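You operate a simulated robot arm through the tools that you are given. There is no shell and no other tool.

Carry out the task below with a simulated robot arm. There is one attempt and no reset: what you move stays moved.

## Task
Clear the stop at the console and run the carriage home.
Fine: pull the mushroom button out, press the square blue button, free the carriage lever, press the square white button; set the lever back on held. Where these are worked on the way, their far stop is far enough and under half their travel is too little: carriage lever.

The check looks at the end state, three seconds after you hand in, the way a careful person would. Anything else that was tipped, shoved, dropped, spilled or broken makes it a failure.

## Robot
A 7-joint arm with a three-finger gripper, fixed in place. Base frame: the origin is at the foot of the arm, x ahead of it, y to its left, z up. Units: mm, rad, N and s.
Its first joint turns from -2.897 to 2.897 rad. Payload 2.69 kg.
Tool frame: the origin (TCP) lies between the finger pads and is the grasp point; the fingertips stand 30 mm ahead of it; z points along the fingers, y is the line along which they close. The gripper opens to 128 mm. The gripper's body begins 117 mm behind the TCP.
Orientation is that of the tool frame in the base frame, as a unit quaternion [w, x, y, z]. With the fingers straight down and closing along the base's y, the tool's x points along the base's -x, its y along +y and its z along -z.

## Interface
- The arm moves only by the tool drive_tool. Its argument "steps" is a list of rows, each an object of numbers (a shift or turn left out is 0, a gripper value left out holds the last): "grip": the finger opening in mm, from 0 to 128; "tx", "ty", "tz": the shift along the base's x, y, z in mm; "rx", "ry", "rz": the turn, a rotation vector about the base's x, y, z in rad. In form: [{"grip": .., "tx": .., "ty": .., "tz": .., "rx": .., "ry": .., "rz": ..}, ...]. A call has 1 to 20 rows; each row is the pose to reach, as a shift and turn from the pose commanded when the call began. A row lasts 0.2 s, in which the tool goes at most 50 mm and 0.15 rad; a call with a longer step from one row to the next is refused whole, and so is a gripper value outside its range. A pose out of reach is approached as far as the arm can. The call stops where the force on the tool passes 40 N (or 10 N more than at its start, if that is more) or the arm is blocked; 0.2 s more then pass. Each finger halts on what it meets, pressing with about 24 N; the grip force reading is that of the motor and also rises with nothing between the fingers. The clock runs only during rows and for 0.2 s after the last one: add rows that repeat a pose to give the fingers time. The reply holds the time, the measured pose of the TCP, the force on the tool along the base axes, the opening and the grip force, in the units named above and with some noise, with the torque about the TCP (base axes, N m) and any sound that the robot's microphone picked up.
- Cameras (640 x 400 px; columns grow to the right, rows downward): "scene" is fixed at [52.9, 503.2, 1835.3]; the picture's right is [-0.05, -1.00, 0.00], its down [-0.66, 0.03, -0.75] and it looks along [0.75, -0.04, -0.66] (base axes); focal length 321 px, centre (320, 200). "wrist" rides on the gripper at [58, 54, -131] in the tool frame; the picture's right is [-0.68, 0.74, 0.00], its down [-0.62, -0.57, -0.55] and it looks along [-0.40, -0.37, 0.84] (tool axes); focal length 234 px, centre (320, 200). There is no depth. A picture from a camera that has moved, and an enlarged one, comes with that camera's place and axes in the base frame and with its lens. The place of the scene camera against the robot may be out by one fixed shift of up to 12 mm in any direction.
- camera(camera): a new picture of that camera. No time passes.
- lift_body(by): slides the trunk up (or, below 0, down) by that many mm; the arm rides with it, the base frame stays. It gives what a move gives, with no picture.
- inspect(camera, box): a new picture of the part [left, top, right, bottom] of that camera's present view, enlarged. No time passes.
- job_done(): hands the job in; it is judged then, once.

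Places have to be worked out from the pictures, the camera data and where the tool is seen. Open the gripper and draw the arm clear of the work before you hand the job in, unless the task says otherwise.

The tools are called as a command line: name --argument value ..., lists and objects as JSON in quotes. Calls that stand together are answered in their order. drive_tool: Moves the arm, as the interface text tells. Its arguments: {"type":"object","properties":{"steps":{"type":"array"}},"required":["steps"]} The other tools are called the same way: lift_body (by) slides the trunk up or down; camera (camera) takes a picture; inspect (camera, box) takes an enlarged picture of a part of a camera's view; job_done () hands the job in.

At the start:

```text
time_s: 0.0
ee_pos: [578.7, 390.7, 1561.8]
tcp_rot: [0.0, 0.0, 1.0, 0.0]
ft_force: [0.2, 0.4, -0.2]
torque: [-0.01, 0.01, -0.03]
gripper_width: 128.0
grasp_force: 0.1
trunk travel left (down, up): [-250.0, 100.0]
```

scene: 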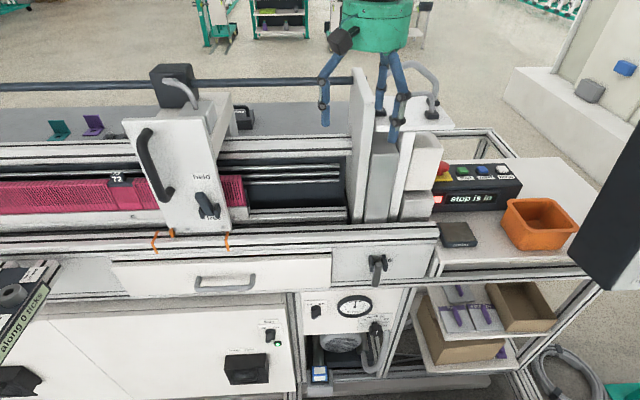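
wrist: 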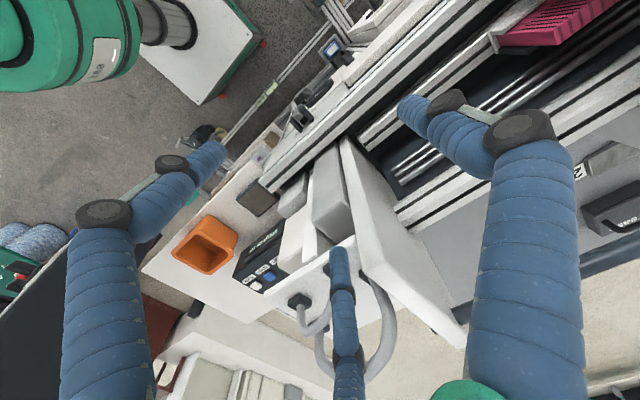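

The scene shows a console at right (mushroom button, blue and white buttons) and a carriage with a lever labelled "held". I look closer at both.

inspect --camera "scene" --box '[420, 140, 540, 220]'

inspect --camera "scene" --box '[110, 100, 270, 260]'

inspect --camera "wrist" --box '[160, 180, 360, 340]'

inspect --camera "scene" --box '[300, 220, 440, 390]'

```text
5.00 times, centred on (480, 180) of scene
camera zoom: at [52.9, 503.2, 1835.3], right [-0.05, -1.0, 0.0], down [-0.66, 0.03, -0.75], along [0.75, -0.04, -0.66], focal length 1603 px, centre (-480, 300)
```

zoom: 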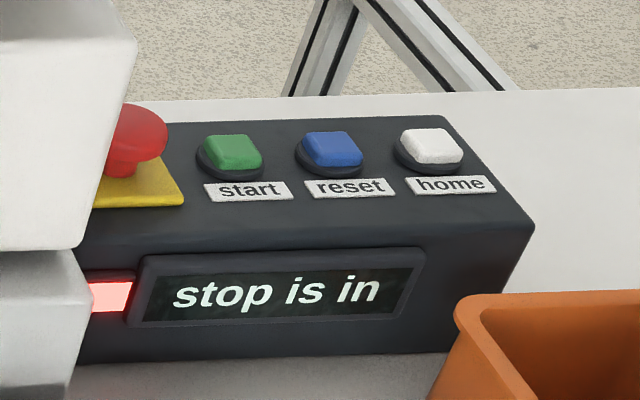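

```text
2.50 times, centred on (190, 180) of scene
camera zoom: at [52.9, 503.2, 1835.3], right [-0.05, -1.0, 0.0], down [-0.66, 0.03, -0.75], along [0.75, -0.04, -0.66], focal length 802 px, centre (645, 250)
```

zoom: 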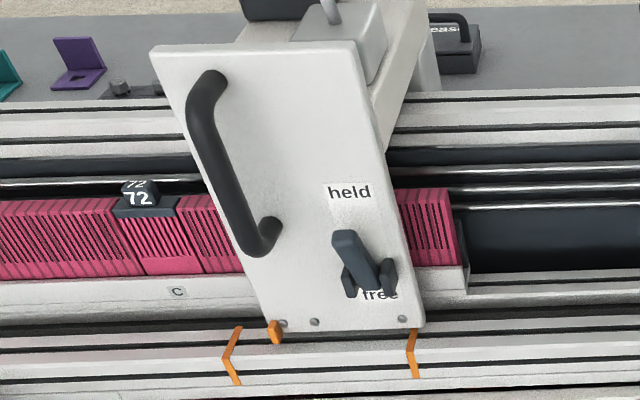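

```text
2.50 times, centred on (260, 260) of wrist
camera zoom: at [519.4, 444.2, 1692.2], right [0.68, 0.74, 0.0], down [0.62, -0.57, 0.55], along [0.4, -0.37, -0.84], focal length 585 px, centre (470, 50)
```

zoom: 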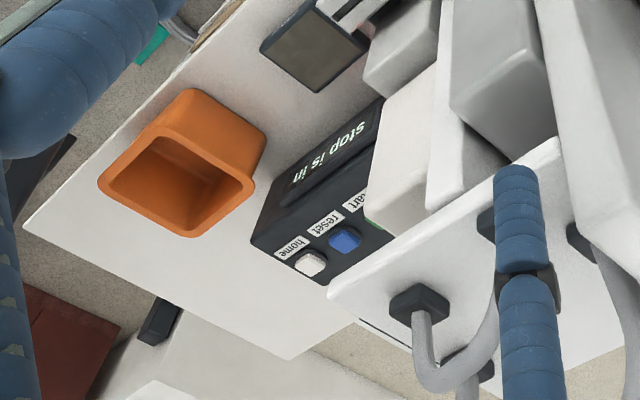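

```text
2.35 times, centred on (370, 305) of scene
camera zoom: at [52.9, 503.2, 1835.3], right [-0.05, -1.0, 0.0], down [-0.66, 0.03, -0.75], along [0.75, -0.04, -0.66], focal length 754 px, centre (202, -47)
```

zoom: 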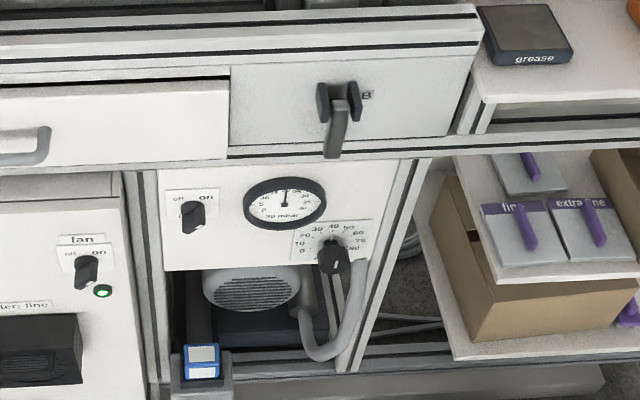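

I judge the blue button near (825, -34, 1250). To look at the carriage I raise the tool and turn it about z, so the wrist camera faces left.

drive_tool --steps '[{"tz": 30, "rz": 0.14}, {"tz": 60, "rz": 0.28}, {"tz": 60, "rz": 0.42}, {"tz": 60, "rz": 0.56}, {"tz": 60, "rz": 0.7}, {"tz": 60, "rz": 0.84}, {"tz": 60, "rz": 0.98}, {"tz": 60, "rz": 1.12}, {"tz": 60, "rz": 1.26}, {"tz": 60, "rz": 1.4}, {"tz": 60, "rz": 1.54}]'

camera --camera "wrist"

camera --camera "scene"

```text
time_s: 2.4
ee_pos: [578.1, 390.2, 1621.6]
tcp_rot: [0.0, -0.697, 0.717, 0.001]
ft_force: [-0.1, -0.1, -1.0]
torque: [-0.02, 0.02, 0.01]
gripper_width: 127.9
grasp_force: 0.0
trunk travel left (down, up): [-250.0, 100.0]
```

```text
taken
camera wrist: at [522.3, 333.5, 1752.7], right [-0.72, 0.7, 0.0], down [0.58, 0.6, 0.55], along [0.38, 0.39, -0.84], focal length 234 px, centre (320, 200)
```

wrist: 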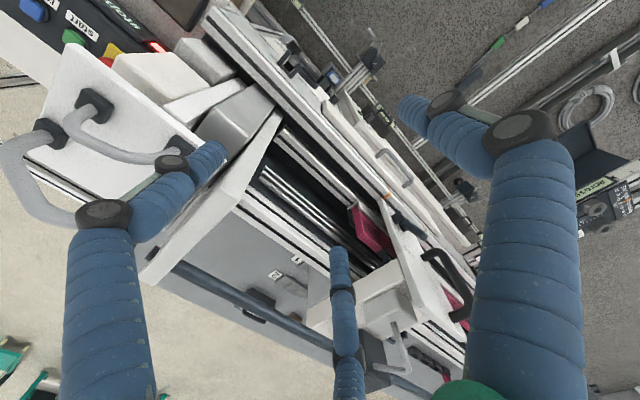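

```text
taken
```

scene: 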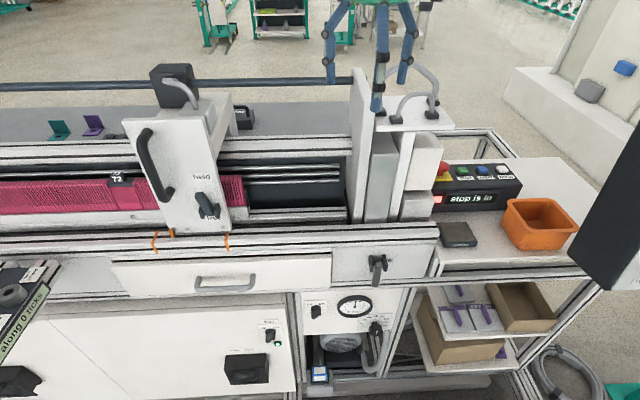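

The carriage plate is vertical, near x≈650, with the lever around (640, 748, 1312). I check the dark object at the scene's right edge before routing to the console.

inspect --camera "scene" --box '[512, 100, 640, 300]'

inspect --camera "scene" --box '[320, 60, 470, 240]'

inspect --camera "wrist" --box '[0, 0, 280, 200]'

inspect --camera "wrist" --box '[320, 180, 500, 390]'

```text
2.00 times, centred on (576, 200) of scene
camera zoom: at [52.9, 503.2, 1835.3], right [-0.05, -1.0, 0.0], down [-0.66, 0.03, -0.75], along [0.75, -0.04, -0.66], focal length 641 px, centre (-192, 200)
```

zoom: 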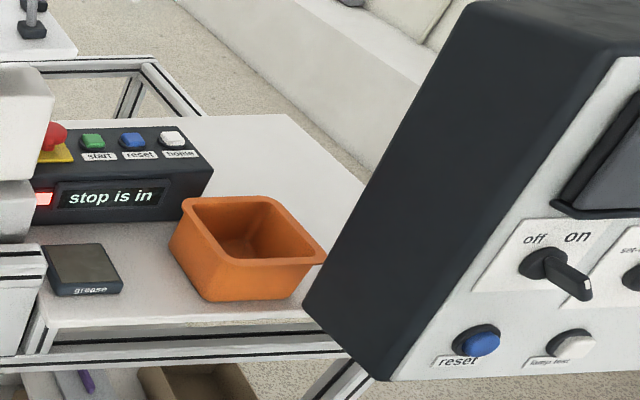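

```text
2.22 times, centred on (395, 150) of scene
camera zoom: at [52.9, 503.2, 1835.3], right [-0.05, -1.0, 0.0], down [-0.66, 0.03, -0.75], along [0.75, -0.04, -0.66], focal length 713 px, centre (153, 311)
```

zoom: 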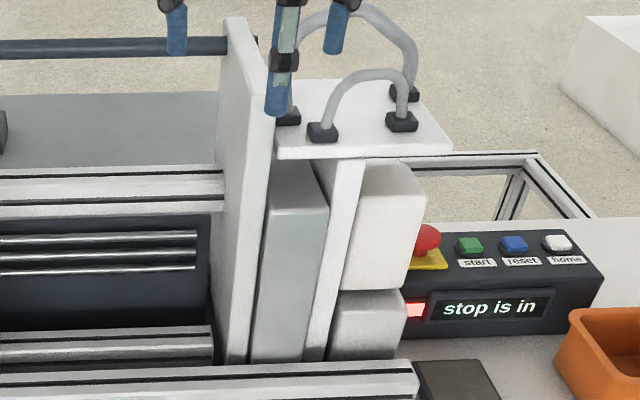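

```text
2.00 times, centred on (140, 100) of wrist
camera zoom: at [522.3, 333.5, 1752.7], right [-0.72, 0.7, 0.0], down [0.58, 0.6, 0.55], along [0.38, 0.39, -0.84], focal length 468 px, centre (680, 400)
```

zoom: 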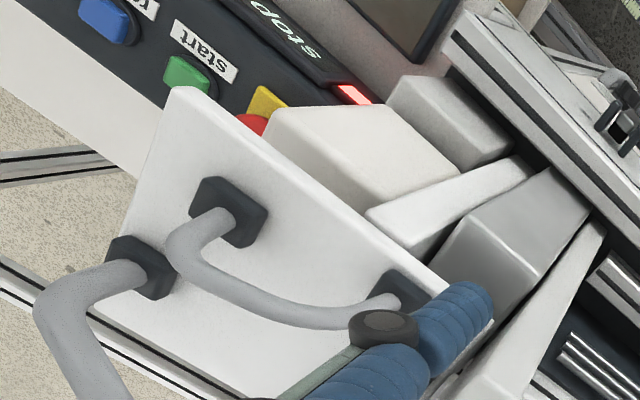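

```text
1.90 times, centred on (410, 285) of wrist
camera zoom: at [522.3, 333.5, 1752.7], right [-0.72, 0.7, 0.0], down [0.58, 0.6, 0.55], along [0.38, 0.39, -0.84], focal length 446 px, centre (149, 38)
```

zoom: 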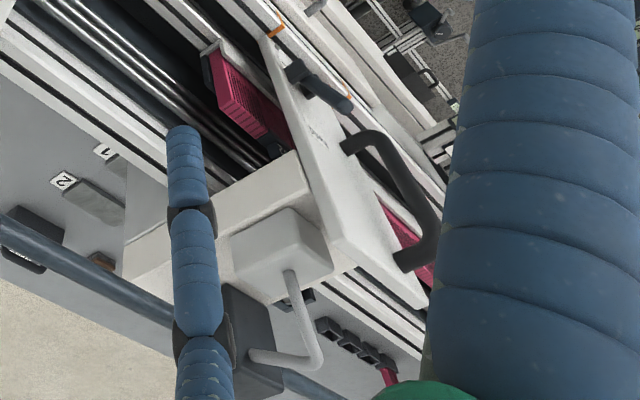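

A shelf with hoses sits beside the console (front-right corner about (699, 160, 1476)), and a decoy panel hangs to the right. I turn the tool back and travel in front of the tower to view the console.

drive_tool --steps '[{"tx": -30, "rz": -0.14}, {"tx": -50, "ty": -25, "rz": -0.28}, {"tx": -60, "ty": -55, "rz": -0.42}, {"tx": -60, "ty": -85, "rz": -0.56}, {"tx": -60, "ty": -115, "rz": -0.7}, {"tx": -60, "ty": -145, "rz": -0.84}, {"tx": -50, "ty": -175, "rz": -0.98}, {"tx": -40, "ty": -205, "rz": -1.12}, {"tx": -20, "ty": -235, "rz": -1.26}, {"tx": 0, "ty": -265, "rz": -1.4}, {"tx": 20, "ty": -295, "rz": -1.54}]'

camera --camera "wrist"

camera --camera "scene"

```text
time_s: 4.8
ee_pos: [597.8, 94.9, 1621.3]
tcp_rot: [0.0, 0.001, 1.0, 0.0]
ft_force: [-0.6, -0.6, -0.2]
torque: [-0.03, 0.03, 0.03]
gripper_width: 128.1
grasp_force: 0.0
trunk travel left (down, up): [-250.0, 100.0]
```

```text
taken
camera wrist: at [540.0, 149.4, 1751.7], right [0.68, 0.73, 0.0], down [0.61, -0.57, 0.55], along [0.4, -0.37, -0.84], focal length 234 px, centre (320, 200)
```

wrist: 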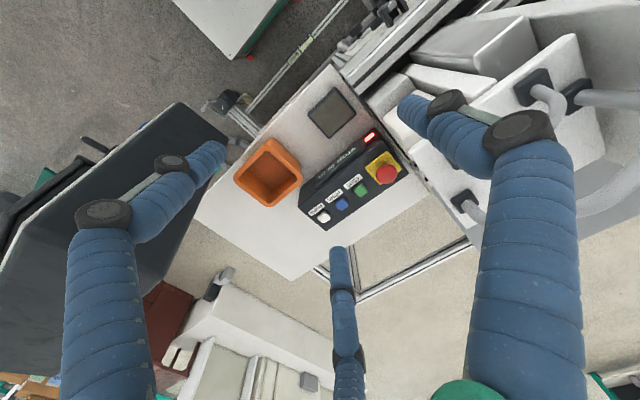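

```text
taken
```

scene: 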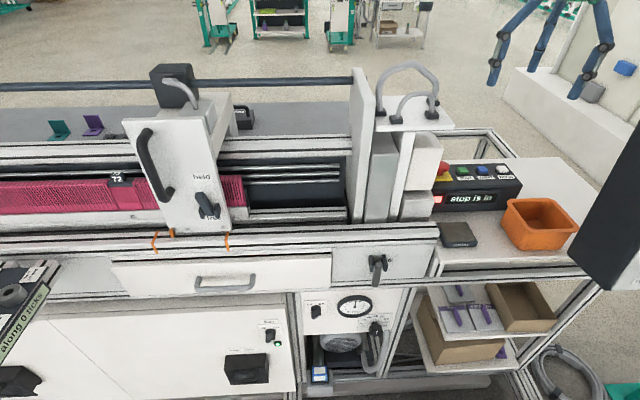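

The panel occupies roughly x 410–505, y < -104, z > 1230, and I have a clear view of the console. I enlarge it to measure the buttons and the gap beside the mushroom.

inspect --camera "wrist" --box '[290, 110, 450, 230]'

inspect --camera "wrist" --box '[340, 120, 420, 180]'

inspect --camera "scene" --box '[330, 50, 470, 160]'

inspect --camera "wrist" --box '[0, 0, 320, 200]'

```text
3.33 times, centred on (370, 170) of wrist
camera zoom: at [540.0, 149.4, 1751.7], right [0.68, 0.73, 0.0], down [0.61, -0.57, 0.55], along [0.4, -0.37, -0.84], focal length 781 px, centre (153, 300)
```

zoom: 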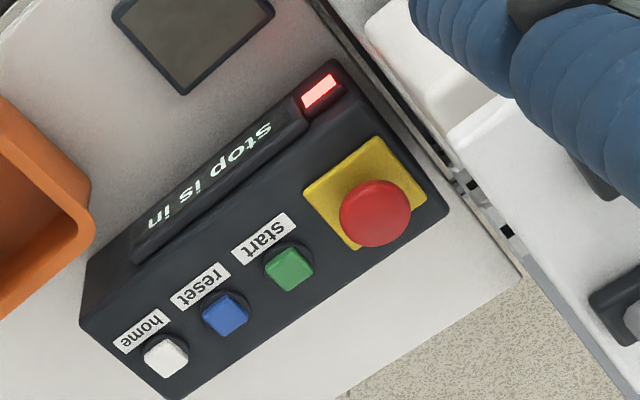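

```text
6.67 times, centred on (380, 150) of wrist
camera zoom: at [540.0, 149.4, 1751.7], right [0.68, 0.73, 0.0], down [0.61, -0.57, 0.55], along [0.4, -0.37, -0.84], focal length 1561 px, centre (-80, 533)
```

zoom: 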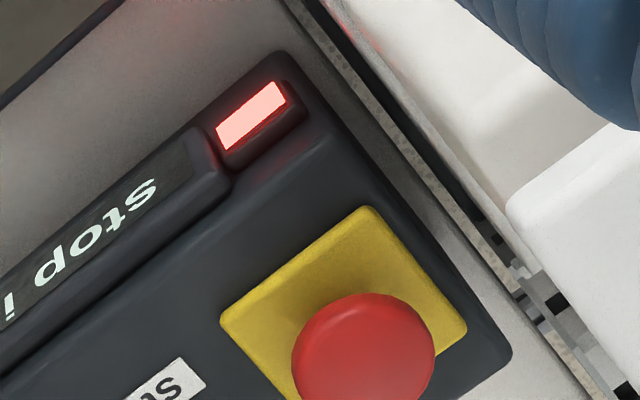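

```text
3.64 times, centred on (400, 105) of scene
camera zoom: at [52.9, 503.2, 1835.3], right [-0.05, -1.0, 0.0], down [-0.66, 0.03, -0.75], along [0.75, -0.04, -0.66], focal length 1166 px, centre (29, 546)
```

zoom: 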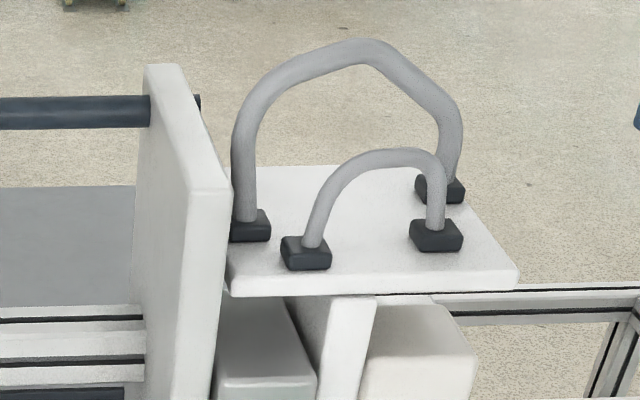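

```text
2.00 times, centred on (160, 100) of wrist
camera zoom: at [540.0, 149.4, 1751.7], right [0.68, 0.73, 0.0], down [0.61, -0.57, 0.55], along [0.4, -0.37, -0.84], focal length 468 px, centre (640, 400)
```

zoom: 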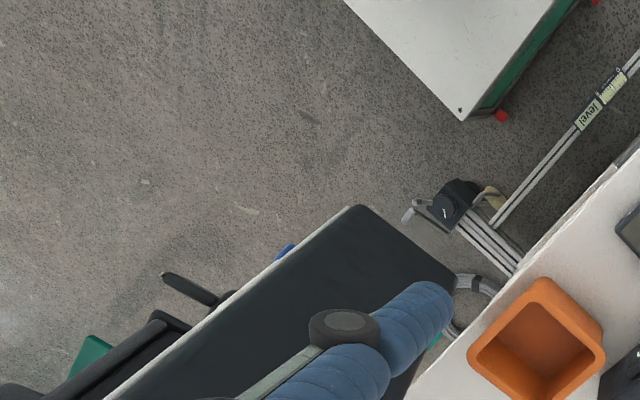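

The mushroom head is about 48 mm wide at roughly (812, 98, 1280), with tower faces at y≥158. I turn the tool to close along x with the camera on the free side, and move closer above the console.

drive_tool --steps '[{"tx": 14, "ty": -5, "tz": -6, "rz": 0.143}, {"tx": 28, "ty": -10, "tz": -12, "rz": 0.286}, {"tx": 42, "ty": -15, "tz": -18, "rz": 0.428}, {"tx": 56, "ty": -20, "tz": -24, "rz": 0.571}, {"tx": 70, "ty": -25, "tz": -30, "rz": 0.714}, {"tx": 84, "ty": -30, "tz": -36, "rz": 0.857}, {"tx": 98, "ty": -35, "tz": -42, "rz": 1.0}, {"tx": 112, "ty": -40, "tz": -48, "rz": 1.142}, {"tx": 126, "ty": -40, "tz": -54, "rz": 1.285}, {"tx": 140, "ty": -40, "tz": -60, "rz": 1.428}, {"tx": 154, "ty": -40, "tz": -66, "rz": 1.5708}]'

camera --camera "wrist"

camera --camera "scene"

```text
time_s: 7.2
ee_pos: [752.0, 54.7, 1555.7]
tcp_rot: [0.0, 0.708, -0.707, 0.0]
ft_force: [0.4, 0.5, 0.3]
torque: [-0.01, 0.05, 0.0]
gripper_width: 127.8
grasp_force: 0.1
trunk travel left (down, up): [-250.0, 100.0]
```

```text
taken
camera wrist: at [698.7, -3.9, 1685.8], right [-0.74, 0.68, 0.0], down [0.56, 0.62, 0.55], along [0.37, 0.4, -0.84], focal length 234 px, centre (320, 200)
```

wrist: 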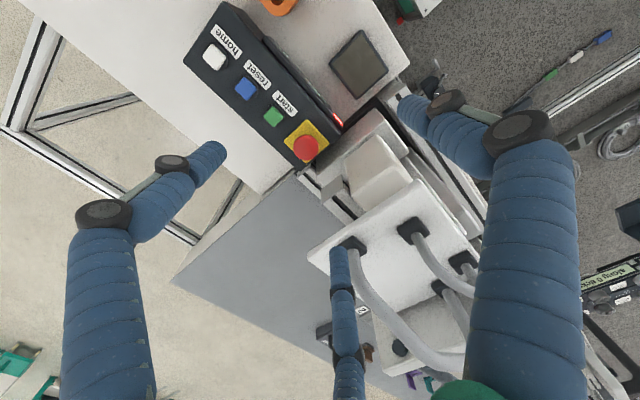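

```text
taken
```

scene: 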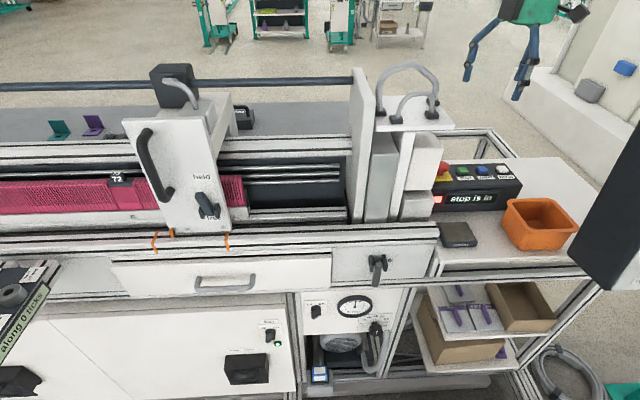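

The view is closer. I enlarge the mushroom and buttons for accurate pixel positions.

inspect --camera "wrist" --box '[190, 10, 350, 110]'

inspect --camera "wrist" --box '[260, 90, 420, 190]'

```text
4.00 times, centred on (270, 60) of wrist
camera zoom: at [698.7, -3.9, 1685.8], right [-0.74, 0.68, 0.0], down [0.56, 0.62, 0.55], along [0.37, 0.4, -0.84], focal length 937 px, centre (520, 760)
```

zoom: 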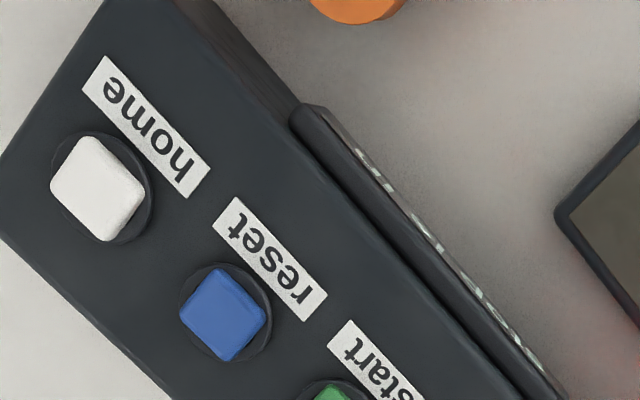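

```text
4.00 times, centred on (340, 140) of wrist
camera zoom: at [698.7, -3.9, 1685.8], right [-0.74, 0.68, 0.0], down [0.56, 0.62, 0.55], along [0.37, 0.4, -0.84], focal length 937 px, centre (240, 440)
```

zoom: 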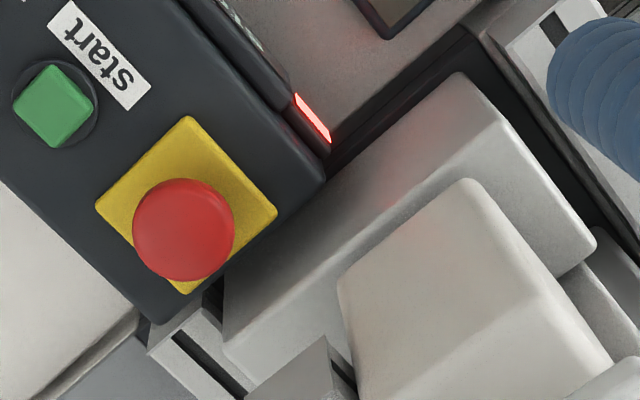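

Head centre is near (822, 94, 1268), with the plate about 25 mm lower. I descend partway with the tool's top leaning away from the tower (rx +0.25) and look again.

drive_tool --steps '[{"tx": 12, "ty": 5, "tz": -40, "rx": 0.08}, {"tx": 24, "ty": 10, "tz": -80, "rx": 0.16}, {"tx": 38, "ty": 15, "tz": -120, "rx": 0.25}, {"tx": 50, "ty": 25, "tz": -150, "rx": 0.25}, {"tx": 50, "ty": 25, "tz": -150, "rx": 0.25}]'

camera --camera "wrist"

inspect --camera "scene" --box '[400, 60, 560, 200]'

```text
time_s: 8.4
ee_pos: [803.4, 80.4, 1406.8]
tcp_rot: [-0.088, 0.702, -0.701, -0.088]
ft_force: [1.2, -0.1, 0.0]
torque: [-0.01, 0.02, 0.02]
gripper_width: 127.9
grasp_force: 0.0
trunk travel left (down, up): [-250.0, 100.0]
```

```text
taken
camera wrist: at [748.2, -8.6, 1518.9], right [-0.74, 0.66, 0.17], down [0.57, 0.46, 0.68], along [0.37, 0.6, -0.71], focal length 234 px, centre (320, 200)
```

wrist: 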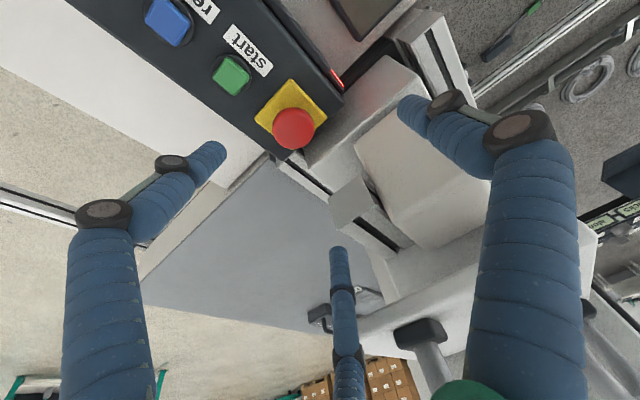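

```text
2.86 times, centred on (480, 130) of scene
camera zoom: at [52.9, 503.2, 1835.3], right [-0.05, -1.0, 0.0], down [-0.66, 0.03, -0.75], along [0.75, -0.04, -0.66], focal length 916 px, centre (-137, 400)
```

zoom: 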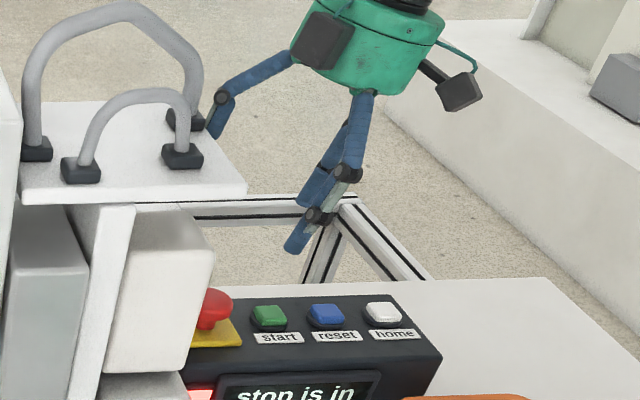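

The hand in the picture looks three-fingered, so I close the gripper partly here in free space to see where its fingertips actually sit.

drive_tool --steps '[{"grip": 60}, {"grip": 60}, {"grip": 60}]'

camera --camera "wrist"

inspect --camera "scene" --box '[400, 60, 560, 200]'

```text
time_s: 9.2
ee_pos: [801.4, 79.1, 1406.9]
tcp_rot: [-0.089, 0.702, -0.701, -0.088]
ft_force: [-0.3, -0.3, -0.6]
torque: [-0.01, -0.03, 0.04]
gripper_width: 60.2
grasp_force: 0.0
trunk travel left (down, up): [-250.0, 100.0]
```

```text
taken
camera wrist: at [748.3, -9.3, 1518.6], right [-0.74, 0.66, 0.17], down [0.57, 0.46, 0.68], along [0.37, 0.6, -0.71], focal length 234 px, centre (320, 200)
```

wrist: 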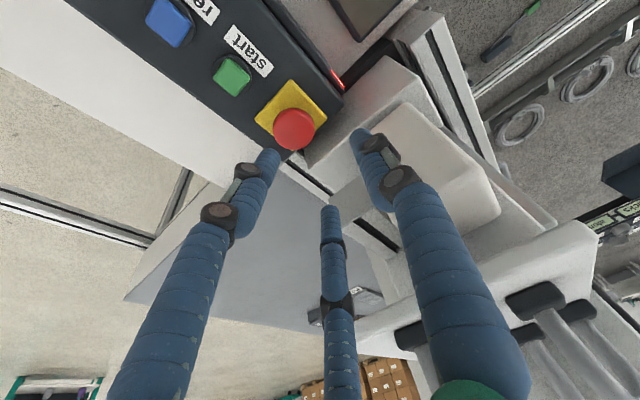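

```text
2.86 times, centred on (480, 130) of scene
camera zoom: at [52.9, 503.2, 1835.3], right [-0.05, -1.0, 0.0], down [-0.66, 0.03, -0.75], along [0.75, -0.04, -0.66], focal length 916 px, centre (-137, 400)
```

zoom: 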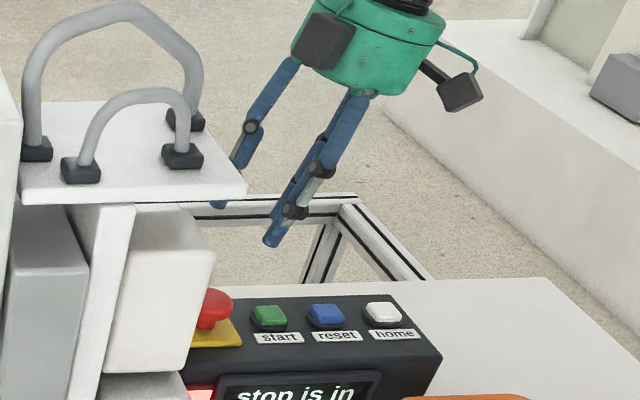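

The thumb is on the tool's +y side and the pair opposes it around the nominal finger line, consistent with the stated tool frame. I enlarge the mushroom for a refined position.

inspect --camera "wrist" --box '[230, 60, 390, 160]'

inspect --camera "scene" --box '[425, 145, 489, 185]'

```text
4.00 times, centred on (310, 110) of wrist
camera zoom: at [748.3, -9.3, 1518.6], right [-0.74, 0.66, 0.17], down [0.57, 0.46, 0.68], along [0.37, 0.6, -0.71], focal length 937 px, centre (360, 560)
```

zoom: 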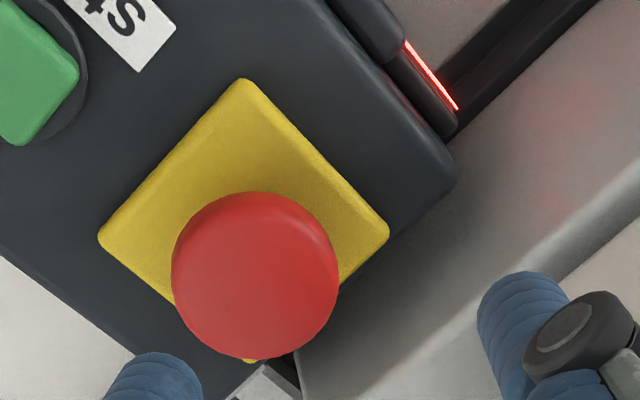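

```text
10.00 times, centred on (457, 165) of scene
camera zoom: at [52.9, 503.2, 1835.3], right [-0.05, -1.0, 0.0], down [-0.66, 0.03, -0.75], along [0.75, -0.04, -0.66], focal length 3207 px, centre (-1050, 550)
```

zoom: 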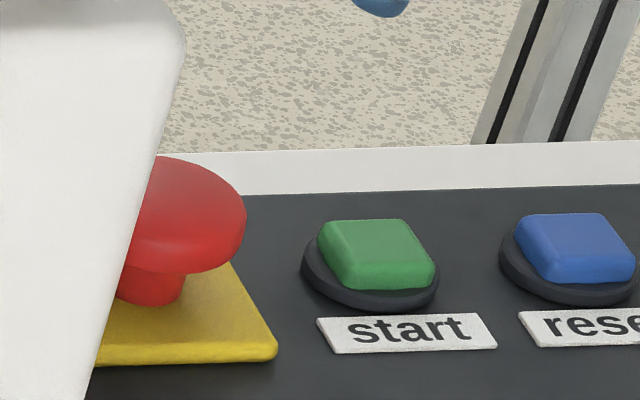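

Head centre is (822, 94), about z 1252–1270, on a thin stem with the plate at about 1238. I open to 90 mm, align above it and descend to TCP z≈1276, so the tips stay above the plate.

drive_tool --steps '[{"grip": 90, "tx": 10, "ty": 5, "tz": 0}, {"grip": 90, "tx": 20, "ty": 10, "tz": -20}, {"grip": 90, "tx": 20, "ty": 10, "tz": -50}, {"tx": 20, "ty": 10, "tz": -80}, {"tx": 20, "ty": 10, "tz": -80}]'

camera --camera "wrist"

inspect --camera "scene" --box '[400, 80, 528, 200]'

```text
time_s: 10.4
ee_pos: [822.4, 91.5, 1326.1]
tcp_rot: [0.088, -0.701, 0.702, 0.088]
ft_force: [0.7, 0.6, -0.5]
torque: [-0.01, 0.02, 0.02]
gripper_width: 90.0
grasp_force: 0.1
trunk travel left (down, up): [-250.0, 100.0]
```

```text
taken
camera wrist: at [768.4, 1.7, 1438.3], right [-0.74, 0.66, 0.17], down [0.57, 0.46, 0.68], along [0.37, 0.6, -0.71], focal length 234 px, centre (320, 200)
```

wrist: 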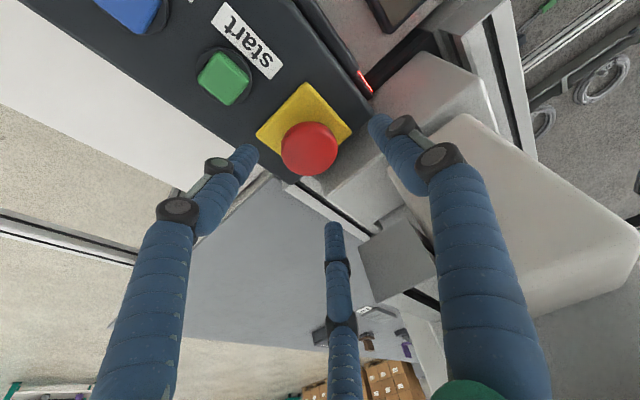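

```text
3.33 times, centred on (464, 140) of scene
camera zoom: at [52.9, 503.2, 1835.3], right [-0.05, -1.0, 0.0], down [-0.66, 0.03, -0.75], along [0.75, -0.04, -0.66], focal length 1069 px, centre (-160, 400)
```

zoom: 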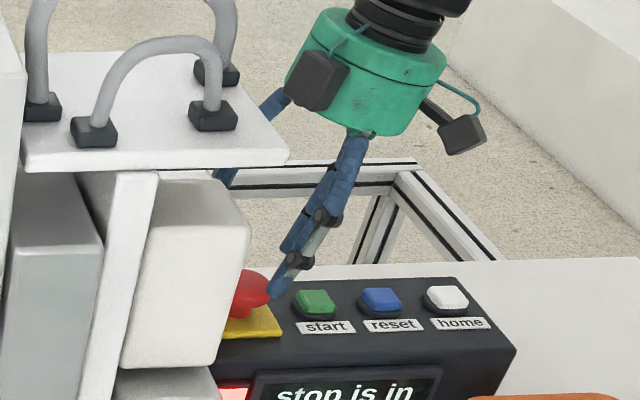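

The refined head position (822, 94) agrees with my alignment. I descend the last 50 mm gently and check contact forces.

drive_tool --steps '[{"tz": -20}, {"tz": -35}, {"tz": -45}, {"tz": -50}, {"tz": -50}]'

camera --camera "wrist"

inspect --camera "scene" --box '[400, 80, 528, 200]'

```text
time_s: 11.6
ee_pos: [821.4, 90.4, 1277.9]
tcp_rot: [0.088, -0.701, 0.702, 0.088]
ft_force: [1.2, 0.5, -0.1]
torque: [0.0, -0.04, -0.03]
gripper_width: 90.1
grasp_force: 0.1
trunk travel left (down, up): [-250.0, 100.0]
```

```text
taken
camera wrist: at [768.2, 1.3, 1388.1], right [-0.74, 0.66, 0.17], down [0.57, 0.46, 0.68], along [0.37, 0.6, -0.71], focal length 234 px, centre (320, 200)
```

wrist: 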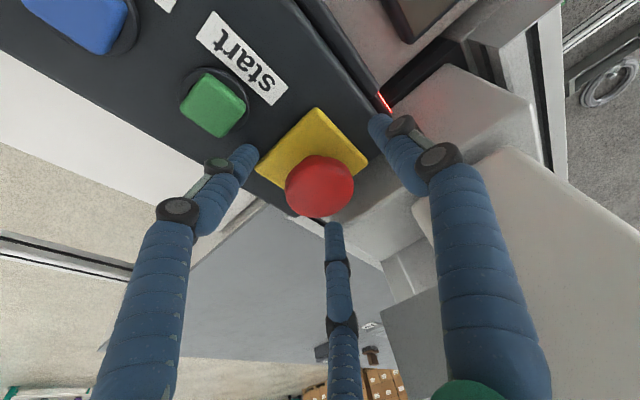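

```text
3.33 times, centred on (464, 140) of scene
camera zoom: at [52.9, 503.2, 1835.3], right [-0.05, -1.0, 0.0], down [-0.66, 0.03, -0.75], along [0.75, -0.04, -0.66], focal length 1069 px, centre (-160, 400)
```

zoom: 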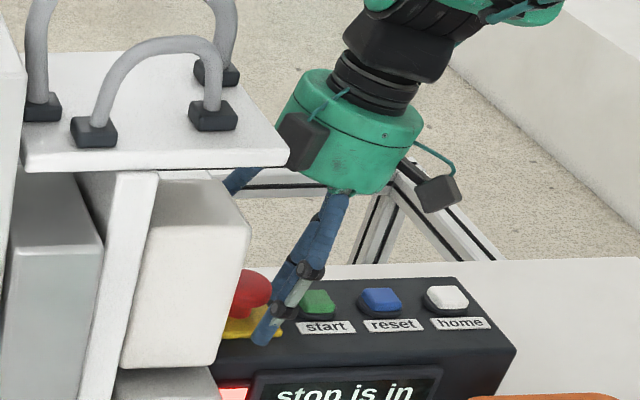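

The fingers straddle the head without contact. I close on it.

drive_tool --steps '[{"grip": 70}, {"grip": 50}, {"grip": 40}, {"grip": 38}, {"grip": 38}]'

camera --camera "wrist"

```text
time_s: 12.3
ee_pos: [827.3, 81.4, 1275.8]
tcp_rot: [0.089, -0.7, 0.704, 0.083]
ft_force: [19.5, -32.3, -5.4]
torque: [-1.0, -0.68, -0.28]
gripper_width: 63.9
grasp_force: 18.2
trunk travel left (down, up): [-250.0, 100.0]
stopped in row 3: the force on the tool passed its limit at 44 N (the readings are from after the stop); the commanded pose is now the measured one
```

```text
taken
camera wrist: at [771.9, -7.1, 1388.0], right [-0.73, 0.66, 0.16], down [0.56, 0.46, 0.69], along [0.38, 0.59, -0.71], focal length 234 px, centre (320, 200)
```

wrist: 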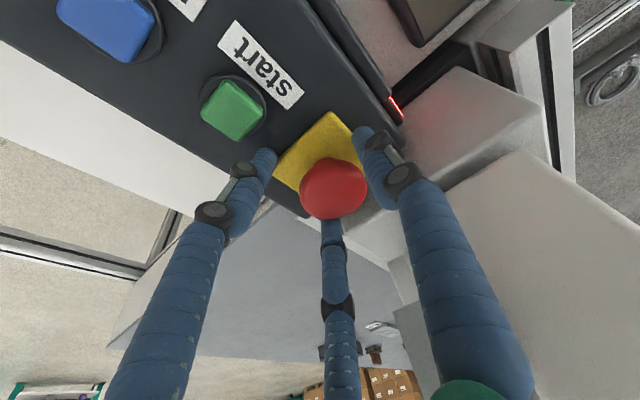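

The grip stopped at 64 mm with a sideways push, which matches the yellow plate's width, so the tips are low enough to catch the plate. I open, rise about 13 mm, and re-centre.

drive_tool --steps '[{"grip": 90}, {"grip": 90, "tz": 4}, {"grip": 90, "tz": 13}, {"tx": -4.5, "ty": 6.5, "tz": 13}, {"tx": -4.5, "ty": 6.5, "tz": 13}]'

camera --camera "wrist"

inspect --camera "scene" --box '[400, 80, 528, 200]'

```text
time_s: 13.5
ee_pos: [818.6, 93.0, 1290.9]
tcp_rot: [0.088, -0.7, 0.703, 0.086]
ft_force: [-1.1, 0.0, -0.2]
torque: [-0.03, -0.03, -0.01]
gripper_width: 89.9
grasp_force: 0.1
trunk travel left (down, up): [-250.0, 100.0]
```

```text
taken
camera wrist: at [764.6, 5.5, 1402.2], right [-0.74, 0.66, 0.16], down [0.56, 0.46, 0.68], along [0.38, 0.6, -0.71], focal length 234 px, centre (320, 200)
```

wrist: 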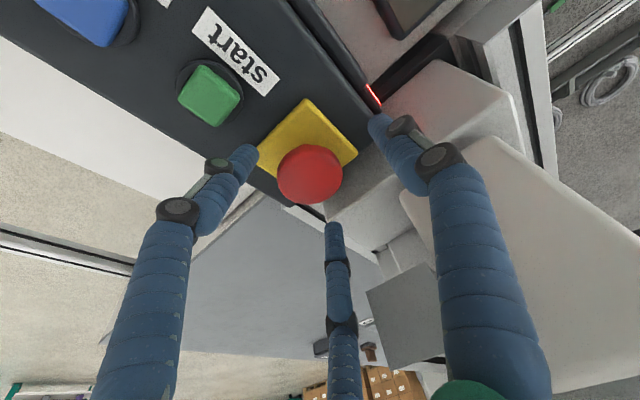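

```text
3.33 times, centred on (464, 140) of scene
camera zoom: at [52.9, 503.2, 1835.3], right [-0.05, -1.0, 0.0], down [-0.66, 0.03, -0.75], along [0.75, -0.04, -0.66], focal length 1069 px, centre (-160, 400)
```

zoom: 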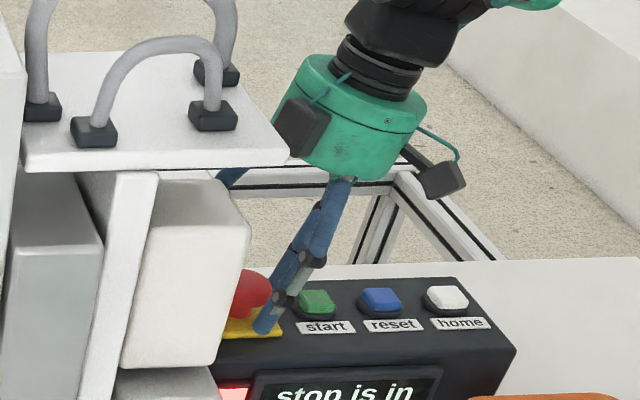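

The TCP is at about (818.5, 93, 1291), so I nudge it to (822, 87, 1289) and close on the head.

drive_tool --steps '[{"tx": 3.5, "ty": -6, "tz": -2}, {"tx": 3.5, "ty": -6, "tz": -2}, {"grip": 72, "tx": 3.5, "ty": -6, "tz": -2}, {"grip": 60, "tx": 3.5, "ty": -6, "tz": -2}, {"grip": 54, "tx": 3.5, "ty": -6, "tz": -2}, {"grip": 48, "tx": 3.5, "ty": -6, "tz": -2}, {"grip": 44, "tx": 3.5, "ty": -6, "tz": -2}]'

camera --camera "wrist"

inspect --camera "scene" --box '[420, 120, 500, 190]'

```text
time_s: 15.1
ee_pos: [822.8, 88.3, 1290.1]
tcp_rot: [0.088, -0.701, 0.703, 0.085]
ft_force: [2.9, 4.6, 0.8]
torque: [0.14, -0.09, 0.01]
gripper_width: 48.1
grasp_force: 2.4
trunk travel left (down, up): [-250.0, 100.0]
```

```text
taken
camera wrist: at [768.3, -0.1, 1400.2], right [-0.74, 0.66, 0.16], down [0.56, 0.46, 0.68], along [0.38, 0.6, -0.71], focal length 234 px, centre (320, 200)
```

wrist: 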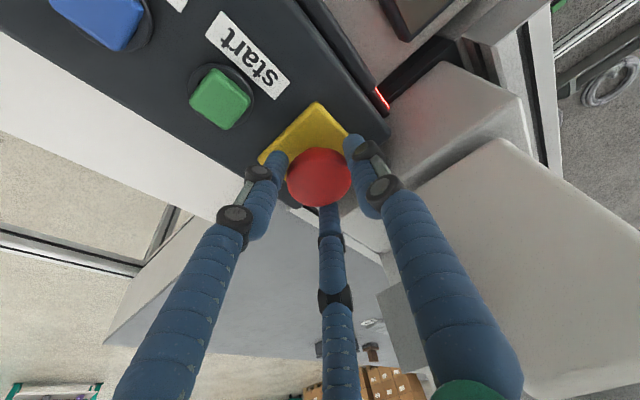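

```text
5.71 times, centred on (460, 155) of scene
camera zoom: at [52.9, 503.2, 1835.3], right [-0.05, -1.0, 0.0], down [-0.66, 0.03, -0.75], along [0.75, -0.04, -0.66], focal length 1832 px, centre (-480, 457)
```

zoom: 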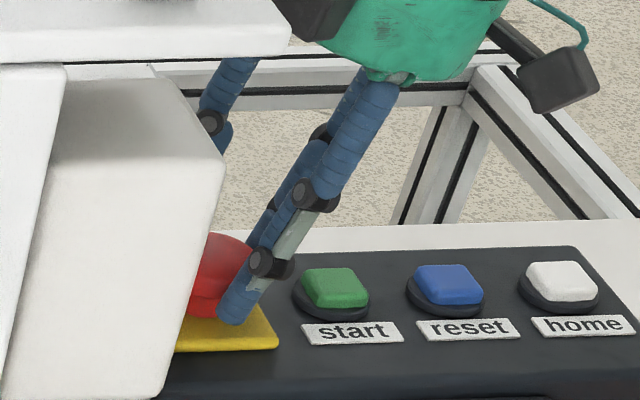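

Width 48 mm matches the head diameter, with only small forces. I tighten and pull up slowly.

drive_tool --steps '[{"grip": 36}, {"grip": 30}, {"grip": 30, "tz": 2}, {"grip": 30, "tz": 4}, {"grip": 30, "tz": 7}, {"grip": 30, "tz": 10}, {"grip": 30, "tz": 13}]'

inspect --camera "scene" --box '[420, 120, 530, 220]'

camera --camera "wrist"

```text
time_s: 16.7
ee_pos: [823.5, 88.0, 1300.2]
tcp_rot: [0.088, -0.701, 0.702, 0.086]
ft_force: [11.7, 8.3, -3.8]
torque: [0.24, -0.37, -0.1]
gripper_width: 46.6
grasp_force: 12.6
trunk travel left (down, up): [-250.0, 100.0]
heard: click
```

```text
4.00 times, centred on (475, 170) of scene
camera zoom: at [52.9, 503.2, 1835.3], right [-0.05, -1.0, 0.0], down [-0.66, 0.03, -0.75], along [0.75, -0.04, -0.66], focal length 1283 px, centre (-300, 320)
```

zoom: 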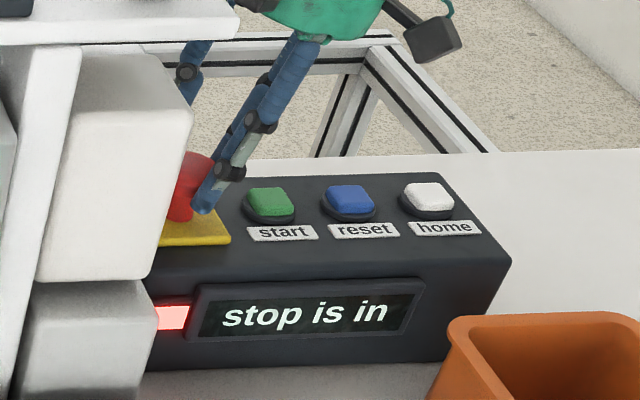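

```text
taken
camera wrist: at [768.8, 0.1, 1411.6], right [-0.74, 0.66, 0.16], down [0.56, 0.46, 0.68], along [0.37, 0.59, -0.71], focal length 234 px, centre (320, 200)
```

wrist: 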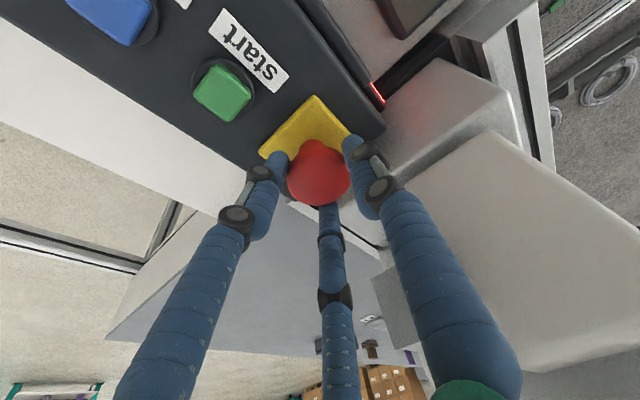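

A click was heard and the head has visibly risen. I release, wait a moment and back off upward to check that it stays out.

drive_tool --steps '[{"grip": 60}, {"grip": 90}, {"grip": 90}, {"grip": 90, "tz": 15}, {"grip": 90, "tz": 45}, {"grip": 90, "tz": 75}, {"grip": 90, "tz": 90}]'

inspect --camera "scene" --box '[420, 120, 530, 220]'

camera --camera "wrist"

```text
time_s: 18.3
ee_pos: [820.9, 88.5, 1392.0]
tcp_rot: [0.088, -0.701, 0.702, 0.086]
ft_force: [0.1, -0.2, 0.6]
torque: [0.01, 0.0, -0.03]
gripper_width: 89.9
grasp_force: 0.0
trunk travel left (down, up): [-250.0, 100.0]
```

```text
4.00 times, centred on (475, 170) of scene
camera zoom: at [52.9, 503.2, 1835.3], right [-0.05, -1.0, 0.0], down [-0.66, 0.03, -0.75], along [0.75, -0.04, -0.66], focal length 1283 px, centre (-300, 320)
```

zoom: 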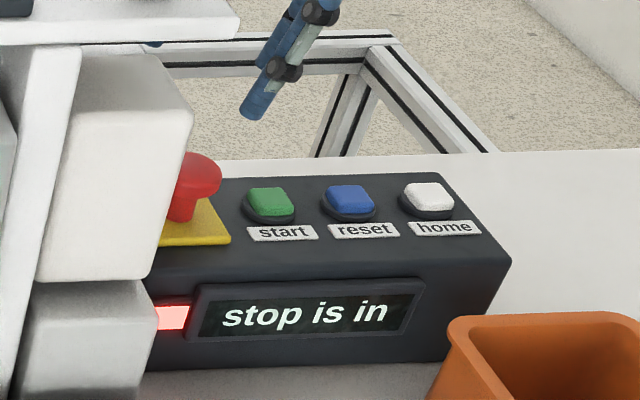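

```text
taken
camera wrist: at [767.5, -0.4, 1502.3], right [-0.74, 0.66, 0.16], down [0.56, 0.46, 0.68], along [0.37, 0.6, -0.71], focal length 234 px, centre (320, 200)
```

wrist: 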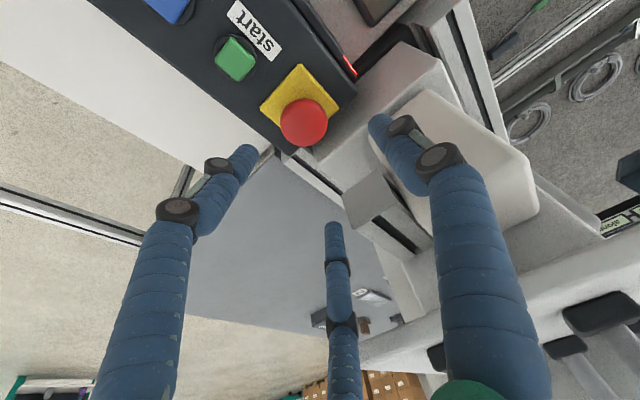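

The mushroom stays out; the display should change after reset. Next I move above the blue button upright with the fingers closed, and check how the arm lies relative to the side panel.

drive_tool --steps '[{"grip": 60, "ty": -25, "tz": 15, "rx": -0.08}, {"grip": 30, "ty": -55, "tz": 20, "rx": -0.16}, {"grip": 5, "ty": -85, "tz": 20, "rx": -0.245}, {"grip": 0, "tx": 5, "ty": -110, "tz": 20, "rx": -0.245}, {"grip": 0, "tx": 5, "ty": -132, "tz": 20, "rx": -0.245}, {"grip": 0, "tx": 5, "ty": -132, "tz": 20, "rx": -0.245}]'

camera --camera "wrist"

camera --camera "scene"

```text
time_s: 19.7
ee_pos: [827.9, -44.1, 1410.1]
tcp_rot: [0.001, -0.707, 0.708, -0.001]
ft_force: [0.1, -0.6, 0.1]
torque: [-0.01, 0.03, 0.0]
gripper_width: 2.2
grasp_force: 23.7
trunk travel left (down, up): [-250.0, 100.0]
```

```text
taken
camera wrist: at [772.9, -103.1, 1540.3], right [-0.74, 0.68, 0.0], down [0.56, 0.61, 0.55], along [0.37, 0.4, -0.83], focal length 234 px, centre (320, 200)
```

wrist: 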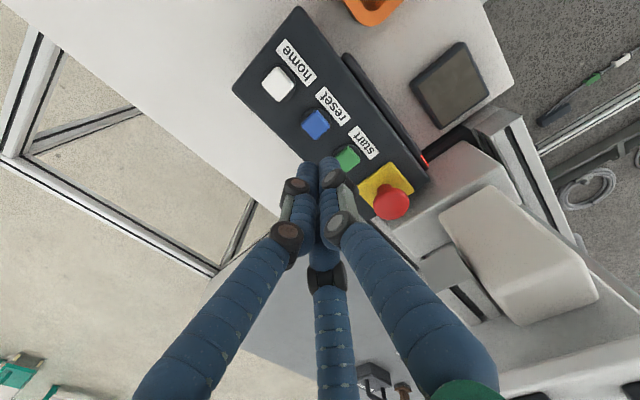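

```text
taken
```

scene: 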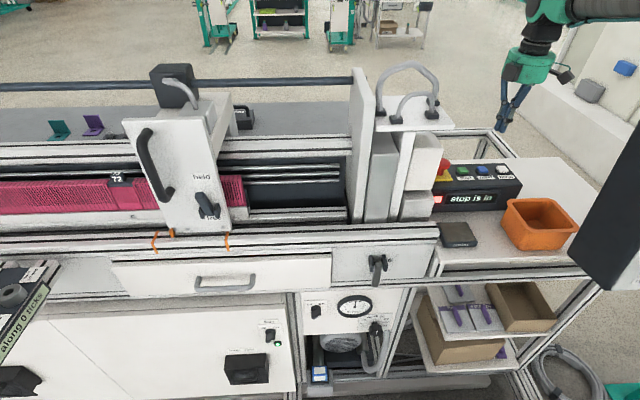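

The forearm runs high and away from the panel. I enlarge the buttons to refine their positions.

inspect --camera "wrist" --box '[240, 40, 400, 140]'

inspect --camera "wrist" --box '[280, 120, 440, 220]'

inspect --camera "scene" --box '[470, 90, 550, 140]'

```text
4.00 times, centred on (320, 90) of wrist
camera zoom: at [772.9, -103.1, 1540.3], right [-0.74, 0.68, 0.0], down [0.56, 0.61, 0.55], along [0.37, 0.4, -0.83], focal length 937 px, centre (320, 640)
```

zoom: 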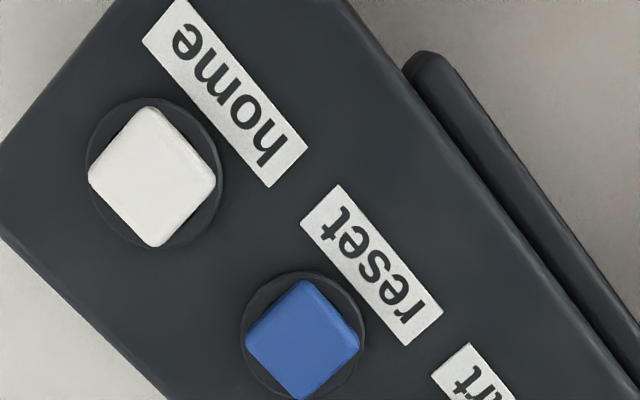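

```text
4.00 times, centred on (360, 170) of wrist
camera zoom: at [772.9, -103.1, 1540.3], right [-0.74, 0.68, 0.0], down [0.56, 0.61, 0.55], along [0.37, 0.4, -0.83], focal length 937 px, centre (160, 320)
```

zoom: 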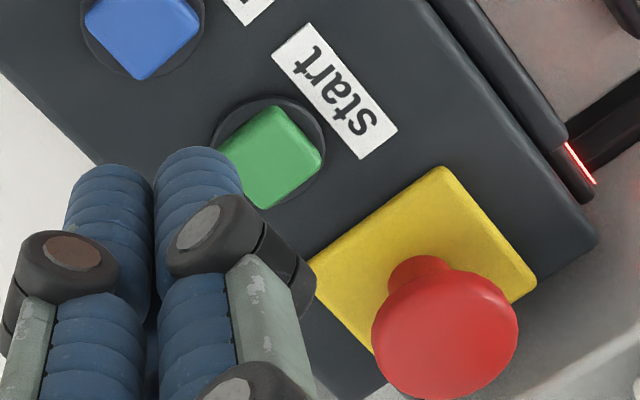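

```text
8.00 times, centred on (510, 115) of scene
camera zoom: at [52.9, 503.2, 1835.3], right [-0.05, -1.0, 0.0], down [-0.66, 0.03, -0.75], along [0.75, -0.04, -0.66], focal length 2566 px, centre (-1200, 880)
```

zoom: 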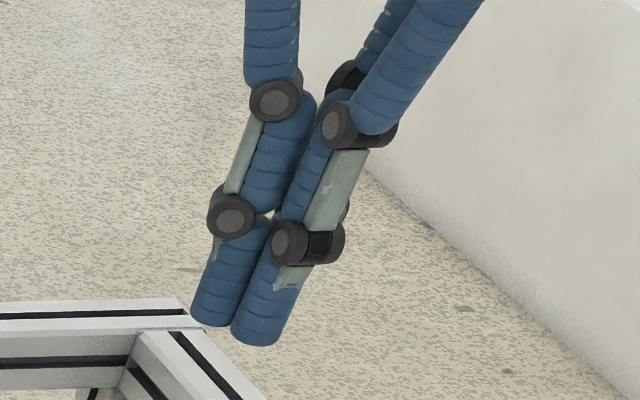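

Blue is at about (831.5, -48) and white at about (832, -109), with tops near z 1252. I line up over blue and descend to just above it.

drive_tool --steps '[{"tx": 3.5, "ty": -4, "tz": -35}, {"tx": 3.5, "ty": -4, "tz": -75}, {"tx": 3.5, "ty": -4, "tz": -105}, {"tx": 3.5, "ty": -4, "tz": -118}, {"tx": 3.5, "ty": -4, "tz": -118}]'

inspect --camera "scene" --box '[430, 130, 542, 200]'

inspect --camera "wrist" --box '[240, 100, 400, 200]'

```text
time_s: 20.9
ee_pos: [831.2, -48.0, 1293.7]
tcp_rot: [0.001, -0.706, 0.708, -0.001]
ft_force: [-0.7, 0.1, 0.7]
torque: [-0.01, -0.01, -0.02]
gripper_width: 2.4
grasp_force: 24.0
trunk travel left (down, up): [-250.0, 100.0]
```

```text
5.71 times, centred on (486, 165) of scene
camera zoom: at [52.9, 503.2, 1835.3], right [-0.05, -1.0, 0.0], down [-0.66, 0.03, -0.75], along [0.75, -0.04, -0.66], focal length 1832 px, centre (-629, 400)
```

zoom: 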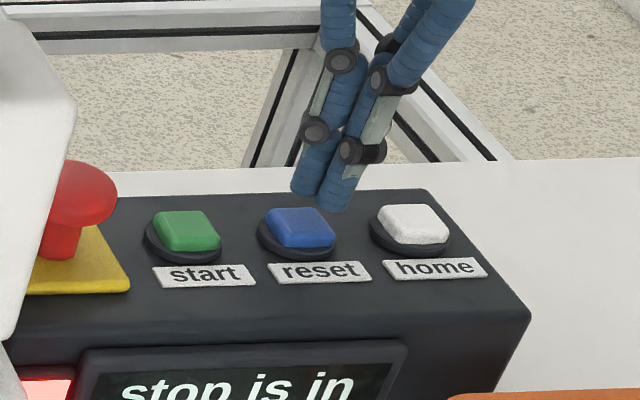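

```text
4.00 times, centred on (320, 150) of wrist
camera zoom: at [776.6, -106.6, 1423.4], right [-0.74, 0.68, 0.0], down [0.56, 0.61, 0.55], along [0.38, 0.4, -0.83], focal length 937 px, centre (320, 400)
```

zoom: 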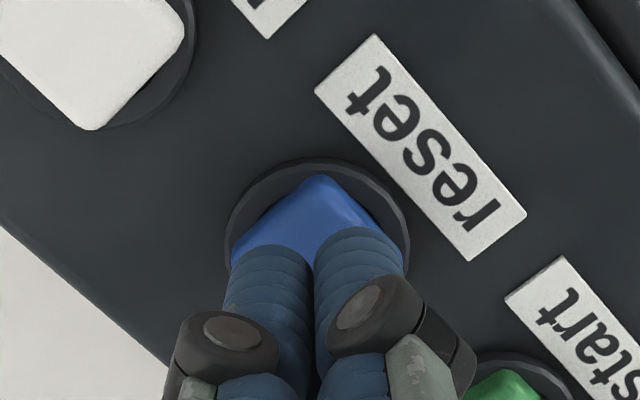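

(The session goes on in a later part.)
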